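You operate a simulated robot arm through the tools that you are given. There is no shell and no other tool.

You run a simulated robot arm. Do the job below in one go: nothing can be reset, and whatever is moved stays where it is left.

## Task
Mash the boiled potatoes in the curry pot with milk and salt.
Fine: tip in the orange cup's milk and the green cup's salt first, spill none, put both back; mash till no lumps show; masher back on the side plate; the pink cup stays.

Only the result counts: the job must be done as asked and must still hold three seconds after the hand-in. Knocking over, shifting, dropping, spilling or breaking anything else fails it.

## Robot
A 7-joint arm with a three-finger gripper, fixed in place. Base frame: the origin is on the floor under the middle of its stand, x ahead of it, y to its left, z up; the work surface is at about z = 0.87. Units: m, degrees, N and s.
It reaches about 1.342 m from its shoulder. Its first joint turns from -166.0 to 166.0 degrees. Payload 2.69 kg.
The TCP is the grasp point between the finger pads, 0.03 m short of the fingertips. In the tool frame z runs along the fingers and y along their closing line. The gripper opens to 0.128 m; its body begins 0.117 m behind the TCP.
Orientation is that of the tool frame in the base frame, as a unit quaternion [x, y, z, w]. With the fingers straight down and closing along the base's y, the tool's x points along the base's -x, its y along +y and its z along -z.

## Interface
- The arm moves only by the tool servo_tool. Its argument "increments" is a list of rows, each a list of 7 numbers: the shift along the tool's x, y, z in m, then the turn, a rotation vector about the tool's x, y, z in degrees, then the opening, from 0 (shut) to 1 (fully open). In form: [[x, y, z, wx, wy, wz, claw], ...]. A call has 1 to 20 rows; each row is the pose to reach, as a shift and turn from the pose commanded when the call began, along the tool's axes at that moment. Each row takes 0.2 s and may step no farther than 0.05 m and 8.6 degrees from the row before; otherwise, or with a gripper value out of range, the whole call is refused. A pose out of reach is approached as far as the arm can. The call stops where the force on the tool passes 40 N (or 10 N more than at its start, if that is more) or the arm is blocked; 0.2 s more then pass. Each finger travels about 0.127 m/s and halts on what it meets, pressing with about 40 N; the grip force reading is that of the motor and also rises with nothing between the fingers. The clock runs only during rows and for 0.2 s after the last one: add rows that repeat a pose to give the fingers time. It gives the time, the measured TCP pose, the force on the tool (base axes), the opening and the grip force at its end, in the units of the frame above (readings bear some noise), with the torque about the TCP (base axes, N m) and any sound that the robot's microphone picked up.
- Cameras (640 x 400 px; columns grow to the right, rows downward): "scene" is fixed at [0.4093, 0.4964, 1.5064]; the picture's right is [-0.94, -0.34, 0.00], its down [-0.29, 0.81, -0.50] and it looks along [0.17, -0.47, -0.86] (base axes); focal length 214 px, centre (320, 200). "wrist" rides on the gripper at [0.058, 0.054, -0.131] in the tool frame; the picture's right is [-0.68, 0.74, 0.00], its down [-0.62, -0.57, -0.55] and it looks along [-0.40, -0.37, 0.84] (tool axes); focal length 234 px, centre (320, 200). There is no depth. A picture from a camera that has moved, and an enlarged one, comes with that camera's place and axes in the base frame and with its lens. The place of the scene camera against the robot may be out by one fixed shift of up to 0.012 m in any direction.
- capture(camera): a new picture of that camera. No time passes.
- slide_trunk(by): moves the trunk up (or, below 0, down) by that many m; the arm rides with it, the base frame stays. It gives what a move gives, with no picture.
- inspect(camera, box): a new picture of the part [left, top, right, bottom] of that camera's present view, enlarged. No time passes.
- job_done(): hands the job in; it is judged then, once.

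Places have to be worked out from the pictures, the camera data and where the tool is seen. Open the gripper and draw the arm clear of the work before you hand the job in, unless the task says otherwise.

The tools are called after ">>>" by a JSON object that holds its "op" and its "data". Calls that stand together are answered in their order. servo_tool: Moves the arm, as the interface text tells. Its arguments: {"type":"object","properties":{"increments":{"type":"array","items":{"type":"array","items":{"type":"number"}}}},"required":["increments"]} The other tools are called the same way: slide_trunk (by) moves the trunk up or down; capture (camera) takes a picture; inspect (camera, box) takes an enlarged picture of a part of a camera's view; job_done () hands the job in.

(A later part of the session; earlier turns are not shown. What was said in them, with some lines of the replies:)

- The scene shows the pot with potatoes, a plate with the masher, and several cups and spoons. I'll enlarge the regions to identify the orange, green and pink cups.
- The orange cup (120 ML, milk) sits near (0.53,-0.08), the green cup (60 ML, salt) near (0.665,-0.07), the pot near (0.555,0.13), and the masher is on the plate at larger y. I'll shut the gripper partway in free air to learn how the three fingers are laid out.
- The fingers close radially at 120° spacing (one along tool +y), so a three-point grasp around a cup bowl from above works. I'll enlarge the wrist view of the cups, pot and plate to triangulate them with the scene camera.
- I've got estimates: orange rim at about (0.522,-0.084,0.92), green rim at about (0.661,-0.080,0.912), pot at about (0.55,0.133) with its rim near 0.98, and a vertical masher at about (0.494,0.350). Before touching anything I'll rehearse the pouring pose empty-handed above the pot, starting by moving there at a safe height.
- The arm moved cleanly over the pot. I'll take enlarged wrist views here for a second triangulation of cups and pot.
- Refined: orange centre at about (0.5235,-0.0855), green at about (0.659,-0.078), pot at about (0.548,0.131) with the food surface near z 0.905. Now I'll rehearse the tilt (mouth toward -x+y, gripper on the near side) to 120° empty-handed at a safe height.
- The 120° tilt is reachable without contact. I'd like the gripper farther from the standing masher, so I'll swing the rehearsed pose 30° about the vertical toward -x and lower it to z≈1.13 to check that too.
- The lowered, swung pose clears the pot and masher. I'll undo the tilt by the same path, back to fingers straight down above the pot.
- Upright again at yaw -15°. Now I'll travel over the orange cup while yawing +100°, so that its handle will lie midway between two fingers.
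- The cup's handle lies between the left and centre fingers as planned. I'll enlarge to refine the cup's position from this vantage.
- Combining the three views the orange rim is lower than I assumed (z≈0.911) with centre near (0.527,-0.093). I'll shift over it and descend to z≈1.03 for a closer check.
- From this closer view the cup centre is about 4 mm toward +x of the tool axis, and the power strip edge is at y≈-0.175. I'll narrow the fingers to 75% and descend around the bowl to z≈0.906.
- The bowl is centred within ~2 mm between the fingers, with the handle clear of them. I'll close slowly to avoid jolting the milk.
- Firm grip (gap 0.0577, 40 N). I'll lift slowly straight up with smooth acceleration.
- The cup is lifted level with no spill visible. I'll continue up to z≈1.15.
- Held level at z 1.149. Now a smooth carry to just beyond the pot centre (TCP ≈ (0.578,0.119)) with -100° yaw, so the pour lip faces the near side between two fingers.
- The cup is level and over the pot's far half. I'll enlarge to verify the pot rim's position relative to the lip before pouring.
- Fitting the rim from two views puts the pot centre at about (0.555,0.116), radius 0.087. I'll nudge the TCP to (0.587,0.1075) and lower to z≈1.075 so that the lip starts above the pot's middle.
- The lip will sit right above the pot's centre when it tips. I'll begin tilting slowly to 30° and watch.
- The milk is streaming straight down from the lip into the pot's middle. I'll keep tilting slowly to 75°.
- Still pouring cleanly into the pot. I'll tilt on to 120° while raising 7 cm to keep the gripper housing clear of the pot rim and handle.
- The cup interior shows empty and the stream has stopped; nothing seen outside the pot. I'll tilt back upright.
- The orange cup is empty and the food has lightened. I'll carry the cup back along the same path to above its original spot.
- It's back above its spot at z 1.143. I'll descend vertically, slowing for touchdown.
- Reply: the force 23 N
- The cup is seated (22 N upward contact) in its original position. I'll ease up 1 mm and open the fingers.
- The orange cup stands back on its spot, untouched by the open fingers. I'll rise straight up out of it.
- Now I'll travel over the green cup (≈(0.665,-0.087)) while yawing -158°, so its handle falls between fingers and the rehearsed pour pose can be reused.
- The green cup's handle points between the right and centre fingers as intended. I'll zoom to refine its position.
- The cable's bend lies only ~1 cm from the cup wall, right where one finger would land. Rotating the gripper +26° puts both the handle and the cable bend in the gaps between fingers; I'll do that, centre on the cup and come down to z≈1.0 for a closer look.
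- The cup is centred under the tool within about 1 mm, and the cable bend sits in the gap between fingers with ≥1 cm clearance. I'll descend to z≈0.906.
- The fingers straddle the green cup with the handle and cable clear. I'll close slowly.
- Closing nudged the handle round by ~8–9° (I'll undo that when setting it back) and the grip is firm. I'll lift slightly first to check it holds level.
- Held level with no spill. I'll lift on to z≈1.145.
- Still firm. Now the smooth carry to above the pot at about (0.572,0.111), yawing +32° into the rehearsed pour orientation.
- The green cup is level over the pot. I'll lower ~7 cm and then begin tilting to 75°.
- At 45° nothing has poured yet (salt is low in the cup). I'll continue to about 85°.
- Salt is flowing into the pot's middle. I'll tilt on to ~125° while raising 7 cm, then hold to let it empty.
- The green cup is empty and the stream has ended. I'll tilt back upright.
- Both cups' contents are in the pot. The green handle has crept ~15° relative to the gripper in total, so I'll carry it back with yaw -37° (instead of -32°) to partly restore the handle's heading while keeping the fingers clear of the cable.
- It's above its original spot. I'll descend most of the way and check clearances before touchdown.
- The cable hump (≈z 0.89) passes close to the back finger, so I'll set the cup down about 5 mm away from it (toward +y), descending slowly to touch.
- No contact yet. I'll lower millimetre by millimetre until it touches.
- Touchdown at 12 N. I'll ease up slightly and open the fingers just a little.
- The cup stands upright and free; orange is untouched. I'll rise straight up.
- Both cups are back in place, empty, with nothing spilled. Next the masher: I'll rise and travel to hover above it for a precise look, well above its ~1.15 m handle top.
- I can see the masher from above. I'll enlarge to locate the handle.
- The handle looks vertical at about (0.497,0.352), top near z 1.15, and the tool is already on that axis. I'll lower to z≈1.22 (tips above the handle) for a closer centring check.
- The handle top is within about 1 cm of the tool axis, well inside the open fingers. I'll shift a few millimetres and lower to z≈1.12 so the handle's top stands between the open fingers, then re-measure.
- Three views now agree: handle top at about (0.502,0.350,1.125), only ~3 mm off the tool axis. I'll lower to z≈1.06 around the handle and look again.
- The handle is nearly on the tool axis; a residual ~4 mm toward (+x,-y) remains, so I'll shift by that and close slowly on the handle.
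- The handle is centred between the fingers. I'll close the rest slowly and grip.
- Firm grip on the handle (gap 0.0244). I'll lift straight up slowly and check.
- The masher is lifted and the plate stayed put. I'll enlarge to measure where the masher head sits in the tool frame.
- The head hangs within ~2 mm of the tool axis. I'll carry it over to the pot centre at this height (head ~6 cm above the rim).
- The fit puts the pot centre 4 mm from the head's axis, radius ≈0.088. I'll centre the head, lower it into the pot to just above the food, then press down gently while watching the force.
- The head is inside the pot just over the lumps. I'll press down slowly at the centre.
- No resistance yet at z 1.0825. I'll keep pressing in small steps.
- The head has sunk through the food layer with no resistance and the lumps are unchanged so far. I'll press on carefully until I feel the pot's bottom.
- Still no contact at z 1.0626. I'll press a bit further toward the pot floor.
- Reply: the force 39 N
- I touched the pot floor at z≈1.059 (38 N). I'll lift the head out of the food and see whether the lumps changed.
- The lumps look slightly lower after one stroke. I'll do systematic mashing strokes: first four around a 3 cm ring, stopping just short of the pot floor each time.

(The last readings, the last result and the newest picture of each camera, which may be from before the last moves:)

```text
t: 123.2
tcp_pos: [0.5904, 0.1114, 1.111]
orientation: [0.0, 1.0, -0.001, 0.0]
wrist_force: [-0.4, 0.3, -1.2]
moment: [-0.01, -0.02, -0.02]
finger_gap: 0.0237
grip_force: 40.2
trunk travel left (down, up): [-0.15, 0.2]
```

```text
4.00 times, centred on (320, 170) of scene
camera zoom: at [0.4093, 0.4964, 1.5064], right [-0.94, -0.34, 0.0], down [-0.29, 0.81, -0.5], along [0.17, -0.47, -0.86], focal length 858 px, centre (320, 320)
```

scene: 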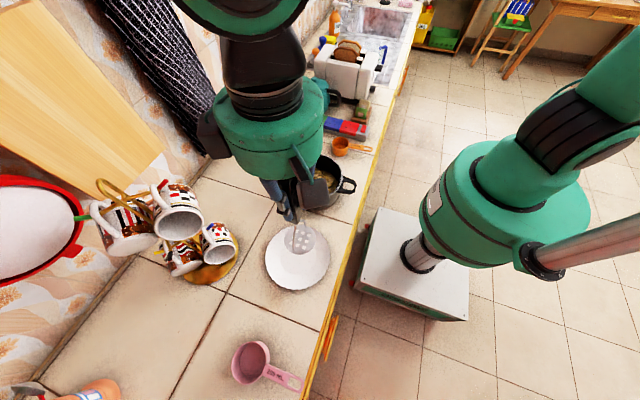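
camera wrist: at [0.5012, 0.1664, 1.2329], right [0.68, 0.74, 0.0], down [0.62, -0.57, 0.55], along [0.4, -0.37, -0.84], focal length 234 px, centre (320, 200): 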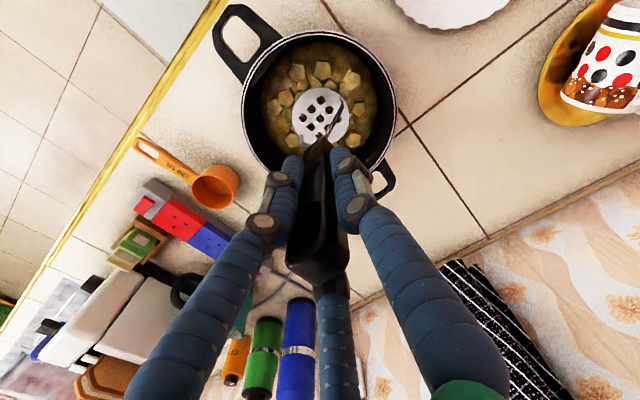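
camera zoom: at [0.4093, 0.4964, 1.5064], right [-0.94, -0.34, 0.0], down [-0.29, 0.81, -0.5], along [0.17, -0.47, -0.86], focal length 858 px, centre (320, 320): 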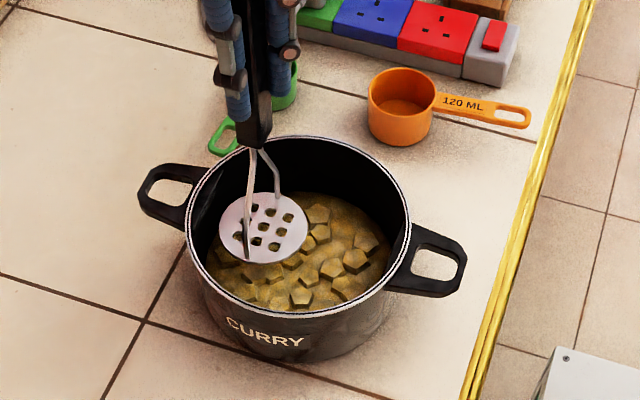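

The lumps look unchanged by strokes that stop short of the floor, so pressing force may matter. I'll press firmly onto the floor here and compare.

>>> {"op": "servo_tool", "data": {"increments": [[0, 0, 0.02, 0, 0, 0, 0], [0, 0, 0.04, 0, 0, 0, 0], [0, 0, 0.047, 0, 0, 0, 0], [0, 0, 0.05, 0, 0, 0, 0], [0, 0, 0.052, 0, 0, 0, 0], [0, 0, 0.0535, 0, 0, 0, 0], [0, 0, 0.055, 0, 0, 0, 0]]}}

>>> {"op": "inspect", "data": {"camera": "wrist", "box": [240, 20, 400, 180]}}

>>> {"op": "inspect", "data": {"camera": "scene", "box": [270, 120, 370, 220]}}

```text
t: 124.8
tcp_pos: [0.5911, 0.1126, 1.0583]
orientation: [0.0, 1.0, 0.001, 0.003]
wrist_force: [-3.3, 0.5, 35.3]
moment: [-1.04, 0.41, -0.04]
finger_gap: 0.0237
grip_force: 40.0
trunk travel left (down, up): [-0.15, 0.2]
```

```text
2.50 times, centred on (320, 100) of wrist
camera zoom: at [0.5307, 0.1659, 1.1887], right [0.68, 0.74, 0.01], down [0.61, -0.57, 0.55], along [0.41, -0.37, -0.83], focal length 585 px, centre (320, 450)
```

zoom: 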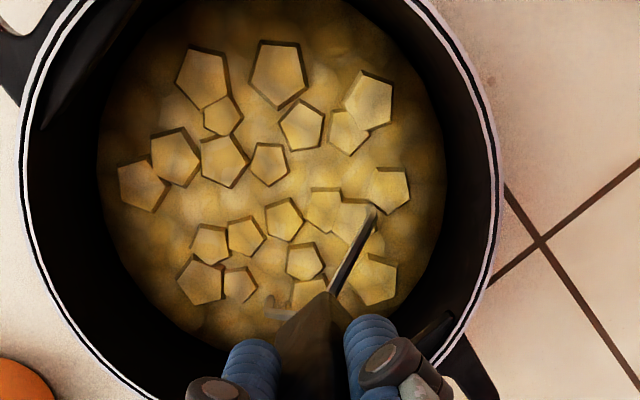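

```text
4.00 times, centred on (320, 170) of scene
camera zoom: at [0.4093, 0.4964, 1.5064], right [-0.94, -0.34, 0.0], down [-0.29, 0.81, -0.5], along [0.17, -0.47, -0.86], focal length 858 px, centre (320, 320)
```

zoom: 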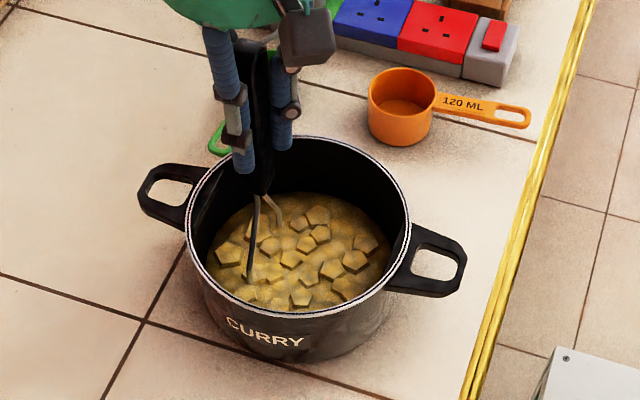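

The lumps now look visibly flatter, so the strokes are working. I'll continue with full-depth strokes around the rest of the ring and the centre.

>>> {"op": "servo_tool", "data": {"increments": [[0, 0, -0.03, 0, 0, 0, 0], [0.0075, -0.013, -0.055, 0, 0, 0, 0], [0.015, -0.026, -0.035, 0, 0, 0, 0], [0.015, -0.026, -0.01, 0, 0, 0, 0], [0.015, -0.026, -0.002, 0, 0, 0, 0], [0.015, -0.026, -0.035, 0, 0, 0, 0], [0.03, -0.026, -0.055, 0, 0, 0, 0], [0.045, -0.026, -0.035, 0, 0, 0, 0], [0.045, -0.026, -0.01, 0, 0, 0, 0], [0.045, -0.026, -0.002, 0, 0, 0, 0], [0.045, -0.026, -0.035, 0, 0, 0, 0], [0.055, -0.01, -0.055, 0, 0, 0, 0], [0.06, 0, -0.035, 0, 0, 0, 0], [0.06, 0, -0.01, 0, 0, 0, 0], [0.06, 0, -0.002, 0, 0, 0, 0], [0.06, 0, -0.035, 0, 0, 0, 0], [0.045, 0, -0.055, 0, 0, 0, 0], [0.03, 0, -0.035, 0, 0, 0, 0], [0.03, 0, -0.01, 0, 0, 0, 0], [0.03, 0, -0.002, 0, 0, 0, 0]]}}

>>> {"op": "inspect", "data": {"camera": "wrist", "box": [240, 20, 400, 180]}}

>>> {"op": "inspect", "data": {"camera": "scene", "box": [270, 120, 370, 220]}}

```text
t: 129.0
tcp_pos: [0.5612, 0.1115, 1.059]
orientation: [0.0, 1.0, 0.001, 0.001]
wrist_force: [-2.3, -0.8, 4.3]
moment: [-0.2, 0.37, -0.05]
finger_gap: 0.0239
grip_force: 40.1
trunk travel left (down, up): [-0.15, 0.2]
```

```text
2.50 times, centred on (320, 100) of wrist
camera zoom: at [0.5006, 0.1649, 1.189], right [0.68, 0.74, 0.0], down [0.62, -0.57, 0.55], along [0.41, -0.37, -0.84], focal length 585 px, centre (320, 450)
```

zoom: 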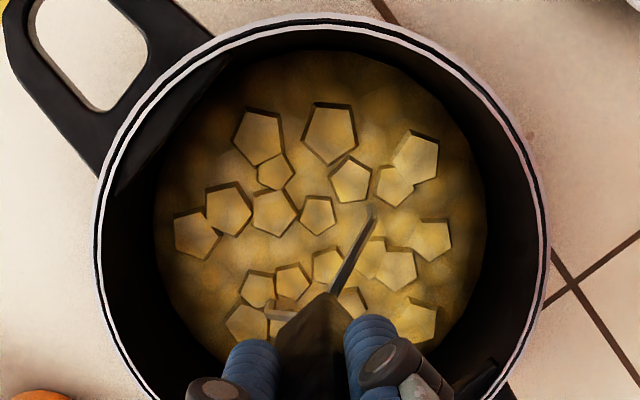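

```text
4.00 times, centred on (320, 170) of scene
camera zoom: at [0.4093, 0.4964, 1.5064], right [-0.94, -0.34, 0.0], down [-0.29, 0.81, -0.5], along [0.17, -0.47, -0.86], focal length 858 px, centre (320, 320)
```

zoom: 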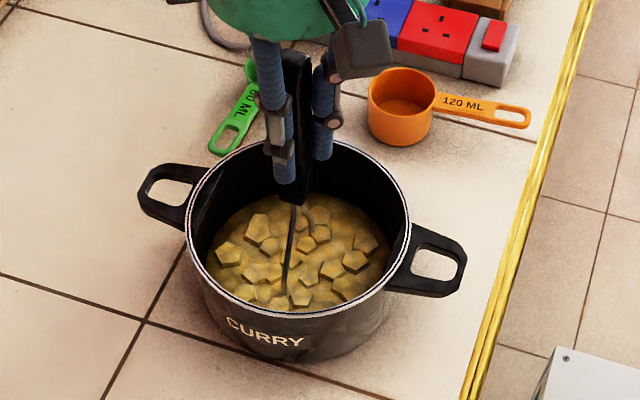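

Flattening is gradual. I'll run further strokes with a firmer press on the floor at each spot and compare again.

>>> {"op": "servo_tool", "data": {"increments": [[0, 0, -0.03, 0, 0, 0, 0], [0.015, 0.013, -0.05, 0, 0, 0, 0], [0.015, 0.026, -0.03, 0, 0, 0, 0], [0.015, 0.026, -0.005, 0, 0, 0, 0], [0.015, 0.026, 0, 0, 0, 0, 0], [0.015, 0.026, 0.0012, 0, 0, 0, 0], [0.015, 0.026, -0.03, 0, 0, 0, 0], [0, 0.026, -0.05, 0, 0, 0, 0], [-0.015, 0.026, -0.03, 0, 0, 0, 0], [-0.015, 0.026, -0.005, 0, 0, 0, 0], [-0.015, 0.026, 0, 0, 0, 0, 0], [-0.015, 0.026, 0.0012, 0, 0, 0, 0], [-0.015, 0.026, -0.03, 0, 0, 0, 0], [-0.0225, 0.013, -0.05, 0, 0, 0, 0], [-0.03, 0, -0.03, 0, 0, 0, 0], [-0.03, 0, -0.005, 0, 0, 0, 0], [-0.03, 0, 0, 0, 0, 0, 0], [-0.03, 0, 0.0012, 0, 0, 0, 0], [-0.03, 0, -0.03, 0, 0, 0, 0], [-0.015, 0, -0.053, 0, 0, 0, 0]]}}

>>> {"op": "inspect", "data": {"camera": "wrist", "box": [240, 20, 400, 180]}}

>>> {"op": "inspect", "data": {"camera": "scene", "box": [270, 120, 370, 220]}}

```text
t: 133.2
tcp_pos: [0.5758, 0.113, 1.1093]
orientation: [0.0, 1.0, 0.0, 0.0]
wrist_force: [0.0, -0.4, -1.5]
moment: [0.0, 0.02, -0.01]
finger_gap: 0.0236
grip_force: 40.1
trunk travel left (down, up): [-0.15, 0.2]
```

```text
2.50 times, centred on (320, 100) of wrist
camera zoom: at [0.5162, 0.1654, 1.2407], right [0.68, 0.74, 0.0], down [0.62, -0.57, 0.55], along [0.4, -0.37, -0.84], focal length 585 px, centre (320, 450)
```

zoom: 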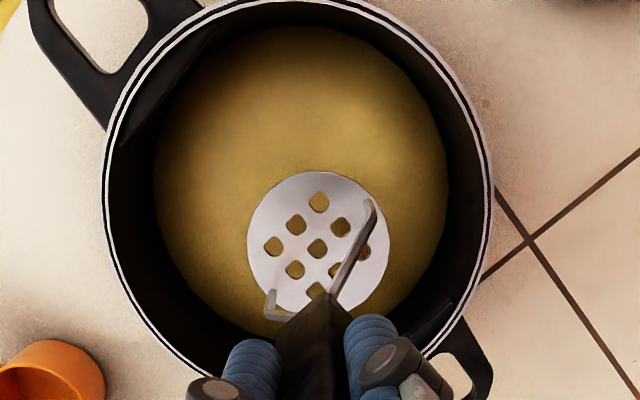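

```text
4.00 times, centred on (320, 170) of scene
camera zoom: at [0.4093, 0.4964, 1.5064], right [-0.94, -0.34, 0.0], down [-0.29, 0.81, -0.5], along [0.17, -0.47, -0.86], focal length 858 px, centre (320, 320)
```

zoom: 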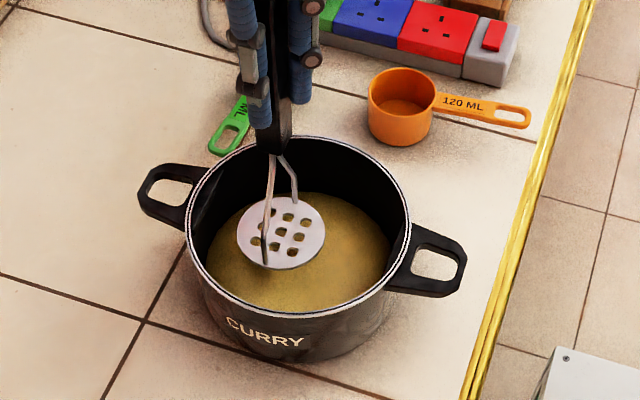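

The mash is now completely smooth with no lumps showing. I'll lift the masher clear and carry it back over the side plate, aiming its head at the plate's flat middle (≈(0.515,0.356)).

>>> {"op": "servo_tool", "data": {"increments": [[0, 0, -0.015, 0, 0, 0, 0], [0, 0, -0.045, 0, 0, 0, 0], [0, 0, -0.08, 0, 0, 0, 0], [0, 0, -0.1, 0, 0, 0, 0], [0.003, 0.012, -0.105, 0, 0, 0, 0], [0.0085, 0.035, -0.105, 0, 0, 0, 0], [0.016, 0.066, -0.105, 0, 0, 0, 0], [0.0245, 0.1, -0.105, 0, 0, 0, 0], [0.033, 0.135, -0.105, 0, 0, 0, 0], [0.0415, 0.17, -0.105, 0, 0, 0, 0], [0.049, 0.201, -0.105, 0, 0, 0, 0], [0.0555, 0.228, -0.105, 0, 0, 0, 0], [0.0583, 0.2395, -0.105, 0, 0, 0, 0], [0.0588, 0.241, -0.105, 0, 0, 0, 0]]}}

>>> {"op": "capture", "data": {"camera": "wrist"}}

>>> {"op": "inspect", "data": {"camera": "wrist", "box": [250, 20, 410, 160]}}

>>> {"op": "inspect", "data": {"camera": "scene", "box": [230, 130, 390, 310]}}

```text
t: 136.2
tcp_pos: [0.5158, 0.3543, 1.2162]
orientation: [0.0, 1.0, 0.0, 0.0]
wrist_force: [0.2, 0.2, -1.3]
moment: [0.0, -0.04, 0.01]
finger_gap: 0.0239
grip_force: 40.1
trunk travel left (down, up): [-0.15, 0.2]
```

```text
taken
camera wrist: at [0.4566, 0.408, 1.3463], right [0.68, 0.74, 0.0], down [0.62, -0.57, 0.55], along [0.4, -0.37, -0.84], focal length 234 px, centre (320, 200)
```

wrist: 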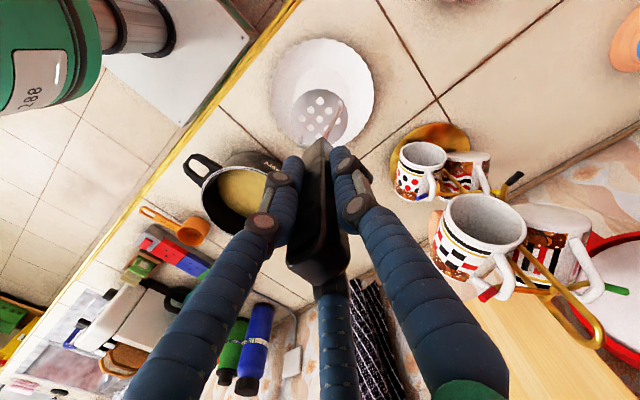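

```text
2.86 times, centred on (330, 90) of wrist
camera zoom: at [0.4566, 0.408, 1.3463], right [0.68, 0.74, 0.0], down [0.62, -0.57, 0.55], along [0.4, -0.37, -0.84], focal length 669 px, centre (291, 514)
```

zoom: 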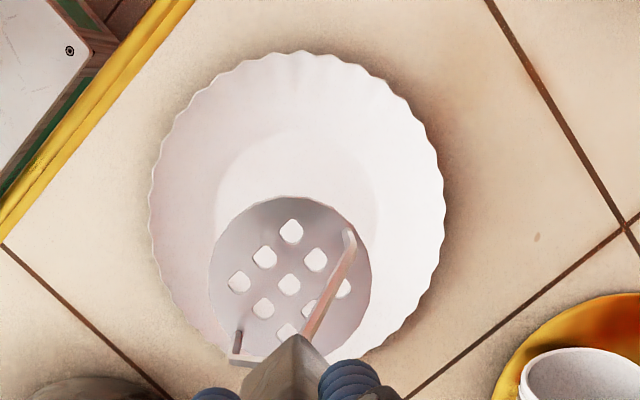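

```text
2.22 times, centred on (310, 220) of scene
camera zoom: at [0.4093, 0.4964, 1.5064], right [-0.94, -0.34, 0.0], down [-0.29, 0.81, -0.5], along [0.17, -0.47, -0.86], focal length 477 px, centre (342, 156)
```

zoom: 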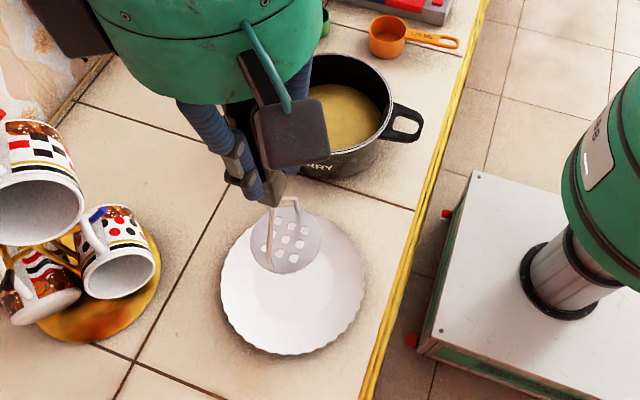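

The plate centre is at about (0.521,0.356) and the head hangs over its flat middle. I'll shift 4 mm more toward the centre and descend to just above the plate.

>>> {"op": "servo_tool", "data": {"increments": [[-0.002, 0, 0.015, 0, 0, 0, 0], [-0.004, 0, 0.04, 0, 0, 0, 0], [-0.004, 0, 0.07, 0, 0, 0, 0], [-0.004, 0, 0.1, 0, 0, 0, 0], [-0.004, 0, 0.125, 0, 0, 0, 0], [-0.004, 0, 0.14, 0, 0, 0, 0], [-0.004, 0, 0.147, 0, 0, 0, 0]]}}

>>> {"op": "inspect", "data": {"camera": "wrist", "box": [250, 40, 410, 180]}}

>>> {"op": "inspect", "data": {"camera": "scene", "box": [230, 180, 370, 310]}}

```text
t: 137.8
tcp_pos: [0.5208, 0.3523, 1.069]
orientation: [0.0, 1.0, 0.0, 0.001]
wrist_force: [-0.1, 0.2, -0.8]
moment: [-0.01, -0.04, 0.02]
finger_gap: 0.0237
grip_force: 40.3
trunk travel left (down, up): [-0.15, 0.2]
```

```text
2.86 times, centred on (330, 110) of wrist
camera zoom: at [0.4608, 0.4063, 1.1995], right [0.68, 0.74, 0.0], down [0.62, -0.57, 0.55], along [0.4, -0.37, -0.84], focal length 669 px, centre (291, 457)
```

zoom: 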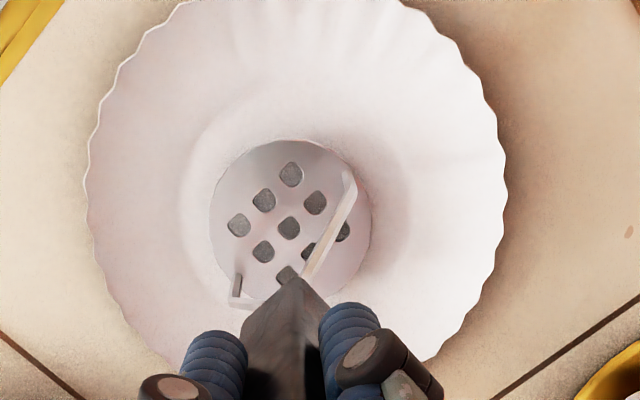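

```text
3.08 times, centred on (300, 245) of scene
camera zoom: at [0.4093, 0.4964, 1.5064], right [-0.94, -0.34, 0.0], down [-0.29, 0.81, -0.5], along [0.17, -0.47, -0.86], focal length 660 px, centre (382, 62)
```

zoom: 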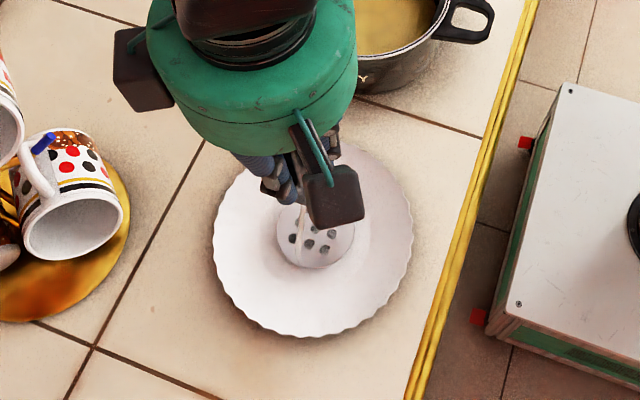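

The head is over the plate's flat centre, with a few millimetres to go. I'll lower gently to feel contact.

>>> {"op": "servo_tool", "data": {"increments": [[0, 0, 0.001, 0, 0, 0, 0], [0, 0, 0.002, 0, 0, 0, 0], [0, 0, 0.003, 0, 0, 0, 0], [0, 0, 0.004, 0, 0, 0, 0], [0, 0, 0.005, 0, 0, 0, 0]]}}

```text
t: 139.0
tcp_pos: [0.52, 0.3529, 1.0642]
orientation: [0.0, 1.0, 0.0, 0.001]
wrist_force: [-0.3, 0.7, -2.4]
moment: [-0.02, 0.01, -0.02]
finger_gap: 0.0239
grip_force: 40.0
trunk travel left (down, up): [-0.15, 0.2]
```

No contact yet; continuing downward in sub-millimetre steps.

>>> {"op": "servo_tool", "data": {"increments": [[0, 0, 0.0008, 0, 0, 0, 0], [0, 0, 0.0016, 0, 0, 0, 0], [0, 0, 0.0024, 0, 0, 0, 0], [0, 0, 0.003, 0, 0, 0, 0]]}}

```text
t: 140.0
tcp_pos: [0.5204, 0.3541, 1.0606]
orientation: [0.0, 1.0, 0.0, 0.0]
wrist_force: [0.9, -0.2, -1.1]
moment: [-0.02, 0.01, 0.0]
finger_gap: 0.024
grip_force: 40.1
trunk travel left (down, up): [-0.15, 0.2]
```

Still hanging free at z 1.0606. A few more small steps.

>>> {"op": "servo_tool", "data": {"increments": [[0, 0, 0.0008, 0, 0, 0, 0], [0, 0, 0.0016, 0, 0, 0, 0], [0, 0, 0.0024, 0, 0, 0, 0], [0, 0, 0.003, 0, 0, 0, 0]]}}

```text
t: 141.0
tcp_pos: [0.5204, 0.3538, 1.058]
orientation: [0.0, 1.0, 0.001, 0.001]
wrist_force: [-1.8, 0.8, 7.1]
moment: [-0.11, 0.32, -0.07]
finger_gap: 0.0239
grip_force: 39.9
trunk travel left (down, up): [-0.15, 0.2]
```

Contact at 7 N: the masher stands on the plate. I'll seat it a hair more, then open the fingers slowly.

>>> {"op": "servo_tool", "data": {"increments": [[0, 0, 0.0004, 0, 0, 0, 0], [0, 0, 0.0004, 0, 0, 0, 0.1], [0, 0, 0.0004, 0, 0, 0, 0.17], [0, 0, 0.0004, 0, 0, 0, 0.2], [0, 0, 0.0004, 0, 0, 0, 0.22], [0, 0, 0.0004, 0, 0, 0, 0.25], [0, 0, 0.0004, 0, 0, 0, 0.29], [0, 0, 0.0004, 0, 0, 0, 0.35], [0, 0, 0.0004, 0, 0, 0, 0.35]]}}

>>> {"op": "capture", "data": {"camera": "wrist"}}

>>> {"op": "inspect", "data": {"camera": "scene", "box": [230, 180, 370, 310]}}

```text
t: 143.0
tcp_pos: [0.5202, 0.3538, 1.0566]
orientation: [0.0, 1.0, 0.0, 0.002]
wrist_force: [-0.6, 0.7, 0.1]
moment: [0.01, -0.01, -0.04]
finger_gap: 0.045
grip_force: 0.1
trunk travel left (down, up): [-0.15, 0.2]
```

```text
taken
camera wrist: at [0.4614, 0.4064, 1.1876], right [0.68, 0.74, 0.0], down [0.62, -0.57, 0.55], along [0.4, -0.37, -0.84], focal length 234 px, centre (320, 200)
```

wrist: 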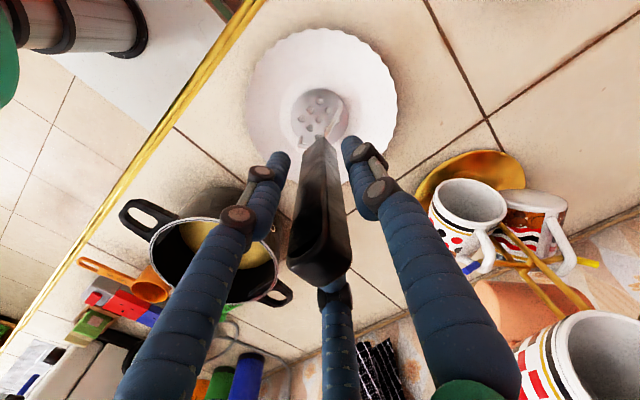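

```text
3.08 times, centred on (300, 245) of scene
camera zoom: at [0.4093, 0.4964, 1.5064], right [-0.94, -0.34, 0.0], down [-0.29, 0.81, -0.5], along [0.17, -0.47, -0.86], focal length 660 px, centre (382, 62)
```

zoom: 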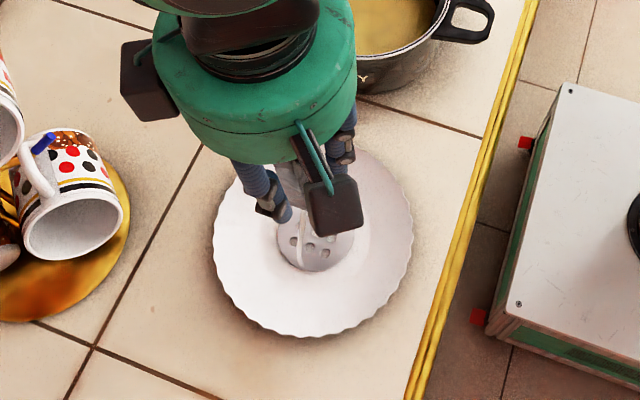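

The masher stands on its own between the fingers. I'll open fully, then rise straight up.

>>> {"op": "servo_tool", "data": {"increments": [[0, 0, 0, 0, 0, 0, 0.5], [0, 0, 0, 0, 0, 0, 0.7], [0, 0, 0, 0, 0, 0, 0.9], [0, 0, 0, 0, 0, 0, 1], [0, 0, 0, 0, 0, 0, 1]]}}

>>> {"op": "capture", "data": {"camera": "wrist"}}

```text
t: 144.2
tcp_pos: [0.5203, 0.3543, 1.0573]
orientation: [0.0, 1.0, 0.0, 0.001]
wrist_force: [-0.5, 0.2, 0.2]
moment: [0.0, 0.01, -0.03]
finger_gap: 0.1281
grip_force: 0.0
trunk travel left (down, up): [-0.15, 0.2]
```

```text
taken
camera wrist: at [0.4615, 0.4064, 1.1876], right [0.68, 0.74, 0.0], down [0.62, -0.57, 0.55], along [0.4, -0.37, -0.84], focal length 234 px, centre (320, 200)
```

wrist: 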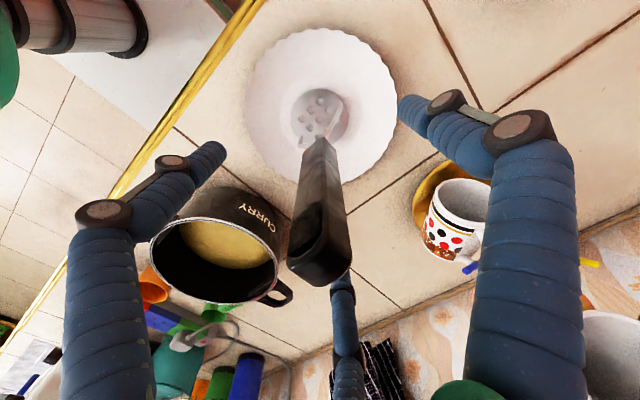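

The masher is stable on the plate with the fingers fully open around it. I'll rise straight up clear of the handle.

>>> {"op": "servo_tool", "data": {"increments": [[0, 0, -0.015, 0, 0, 0, 1], [0, 0, -0.045, 0, 0, 0, 1], [0, 0, -0.085, 0, 0, 0, 1], [0, 0, -0.13, 0, 0, 0, 1], [0, 0, -0.175, 0, 0, 0, 1], [0, 0, -0.22, 0, 0, 0, 1], [0, 0, -0.265, 0, 0, 0, 1], [0, 0, -0.3, 0, 0, 0, 1]]}}

>>> {"op": "capture", "data": {"camera": "scene"}}

>>> {"op": "capture", "data": {"camera": "wrist"}}

```text
t: 146.0
tcp_pos: [0.5209, 0.3531, 1.355]
orientation: [0.0, 1.0, 0.0, 0.001]
wrist_force: [-0.3, -0.3, -0.2]
moment: [0.01, -0.05, 0.01]
finger_gap: 0.128
grip_force: 0.0
trunk travel left (down, up): [-0.15, 0.2]
```

```text
taken
```

scene: 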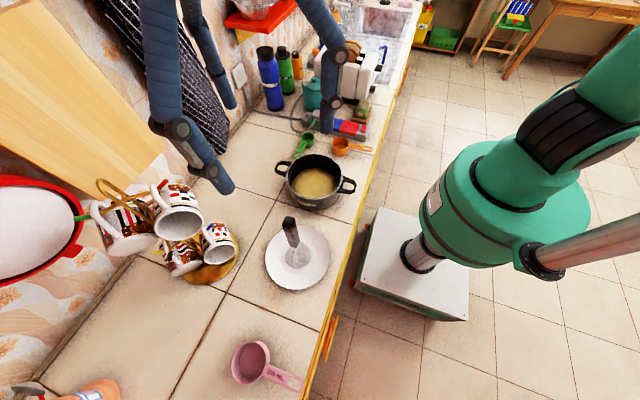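

```text
taken
camera wrist: at [0.462, 0.4054, 1.4857], right [0.68, 0.74, 0.0], down [0.62, -0.57, 0.55], along [0.4, -0.37, -0.84], focal length 234 px, centre (320, 200)
```

wrist: 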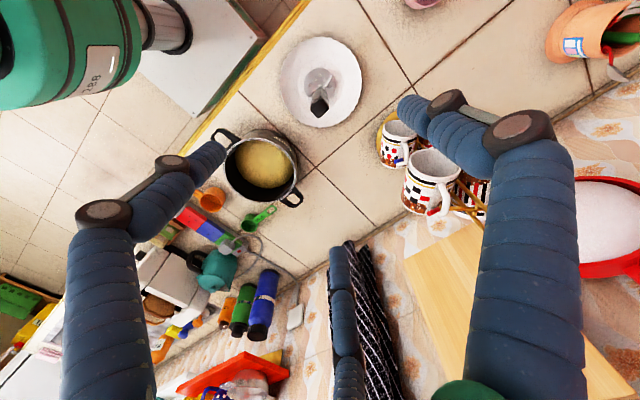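

The mash is smooth, the masher stands on the plate, and both cups and the pink cup are in place. I'll draw the arm up and back clear of the work, then check everything once more.

>>> {"op": "servo_tool", "data": {"increments": [[0.02, -0.02, -0.012, 0, 0, 0, 1], [0.045, -0.045, -0.027, 0, 0, 0, 1], [0.07, -0.07, -0.042, 0, 0, 0, 1], [0.09, -0.09, -0.054, 0, 0, 0, 1], [0.1, -0.1, -0.06, 0, 0, 0, 1], [0.1, -0.1, -0.06, 0, 0, 0, 1], [0.1, -0.1, -0.06, 0, 0, 0, 1], [0.1, -0.1, -0.06, 0, 0, 0, 1], [0.1, -0.1, -0.06, 0, 0, 0, 1], [0.1, -0.1, -0.06, 0, 0, 0, 1]]}}

>>> {"op": "capture", "data": {"camera": "scene"}}

>>> {"op": "inspect", "data": {"camera": "scene", "box": [250, 120, 390, 310]}}

>>> {"op": "inspect", "data": {"camera": "scene", "box": [200, 310, 340, 400]}}

>>> {"op": "inspect", "data": {"camera": "scene", "box": [290, 125, 385, 185]}}

```text
t: 148.2
tcp_pos: [0.4201, 0.2554, 1.4173]
orientation: [0.0, 1.0, 0.0, 0.001]
wrist_force: [0.0, 0.3, 0.0]
moment: [-0.01, 0.01, -0.03]
finger_gap: 0.1278
grip_force: 0.1
trunk travel left (down, up): [-0.15, 0.2]
```

```text
taken
```

scene: 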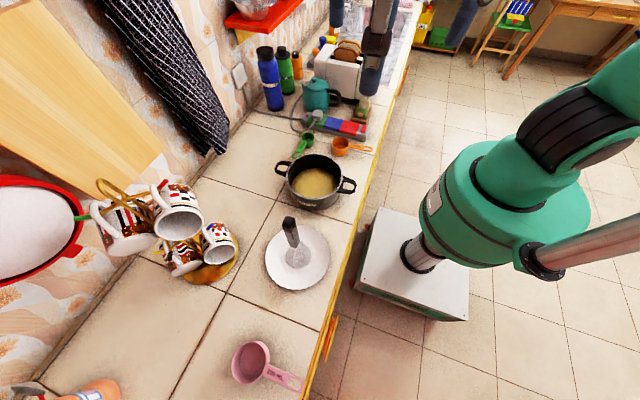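

```text
2.11 times, centred on (320, 215) of scene
camera zoom: at [0.4093, 0.4964, 1.5064], right [-0.94, -0.34, 0.0], down [-0.29, 0.81, -0.5], along [0.17, -0.47, -0.86], focal length 452 px, centre (320, 168)
```

zoom: 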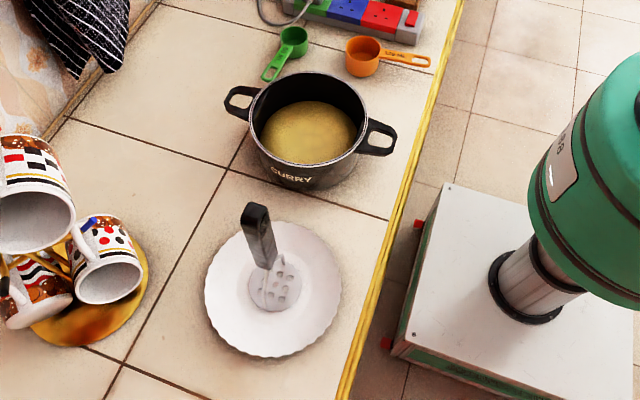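

```text
4.44 times, centred on (270, 355) of scene
camera zoom: at [0.4093, 0.4964, 1.5064], right [-0.94, -0.34, 0.0], down [-0.29, 0.81, -0.5], along [0.17, -0.47, -0.86], focal length 953 px, centre (542, -489)
```

zoom: 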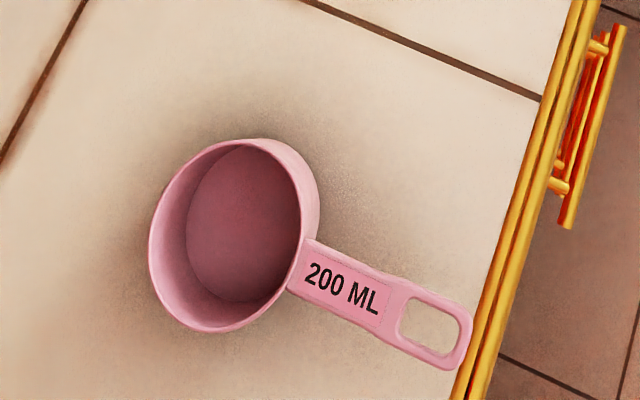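

```text
6.67 times, centred on (338, 155) of scene
camera zoom: at [0.4093, 0.4964, 1.5064], right [-0.94, -0.34, 0.0], down [-0.29, 0.81, -0.5], along [0.17, -0.47, -0.86], focal length 1430 px, centre (203, 500)
```

zoom: 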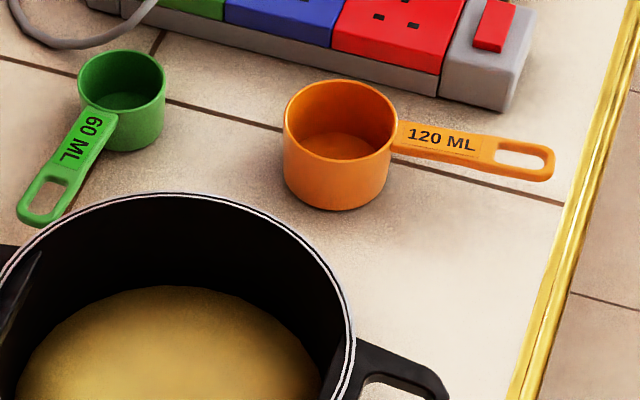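

Final check: the mash is smooth, and both cups are back upright and empty within a few millimetres of where they started. The green cup's handle is turned about 15–20° from its original heading. The masher stands steady on the plate, the pink cup and pot haven't moved, and nothing is spilled. The gripper is open and clear, so I'm handing in.

>>> {"op": "job_done", "data": {}}

```text
The job is handed in.
```

The potatoes are mashed smooth in the curry pot, with the milk and salt tipped in first. The job is handed in; I got no verdict back.

- **Milk and salt:** both went into the pot, and I saw nothing spilled outside it.
- **Orange cup:** it is back, empty and upright, about 3 mm from where it started.
- **Green cup:** it is back, empty and upright, about 5 mm from where it started. Its handle is turned about 15–20° from its original heading, because a finger pushed it as the gripper closed. I didn't turn it back, since a finger would have run into the power strip's cable.
- **Masher:** it is standing on the side plate, nearer the middle than before, and was steady when I handed in.
- **Pink cup and pot:** neither moved.

The gripper is open and the arm is drawn up clear of the work.
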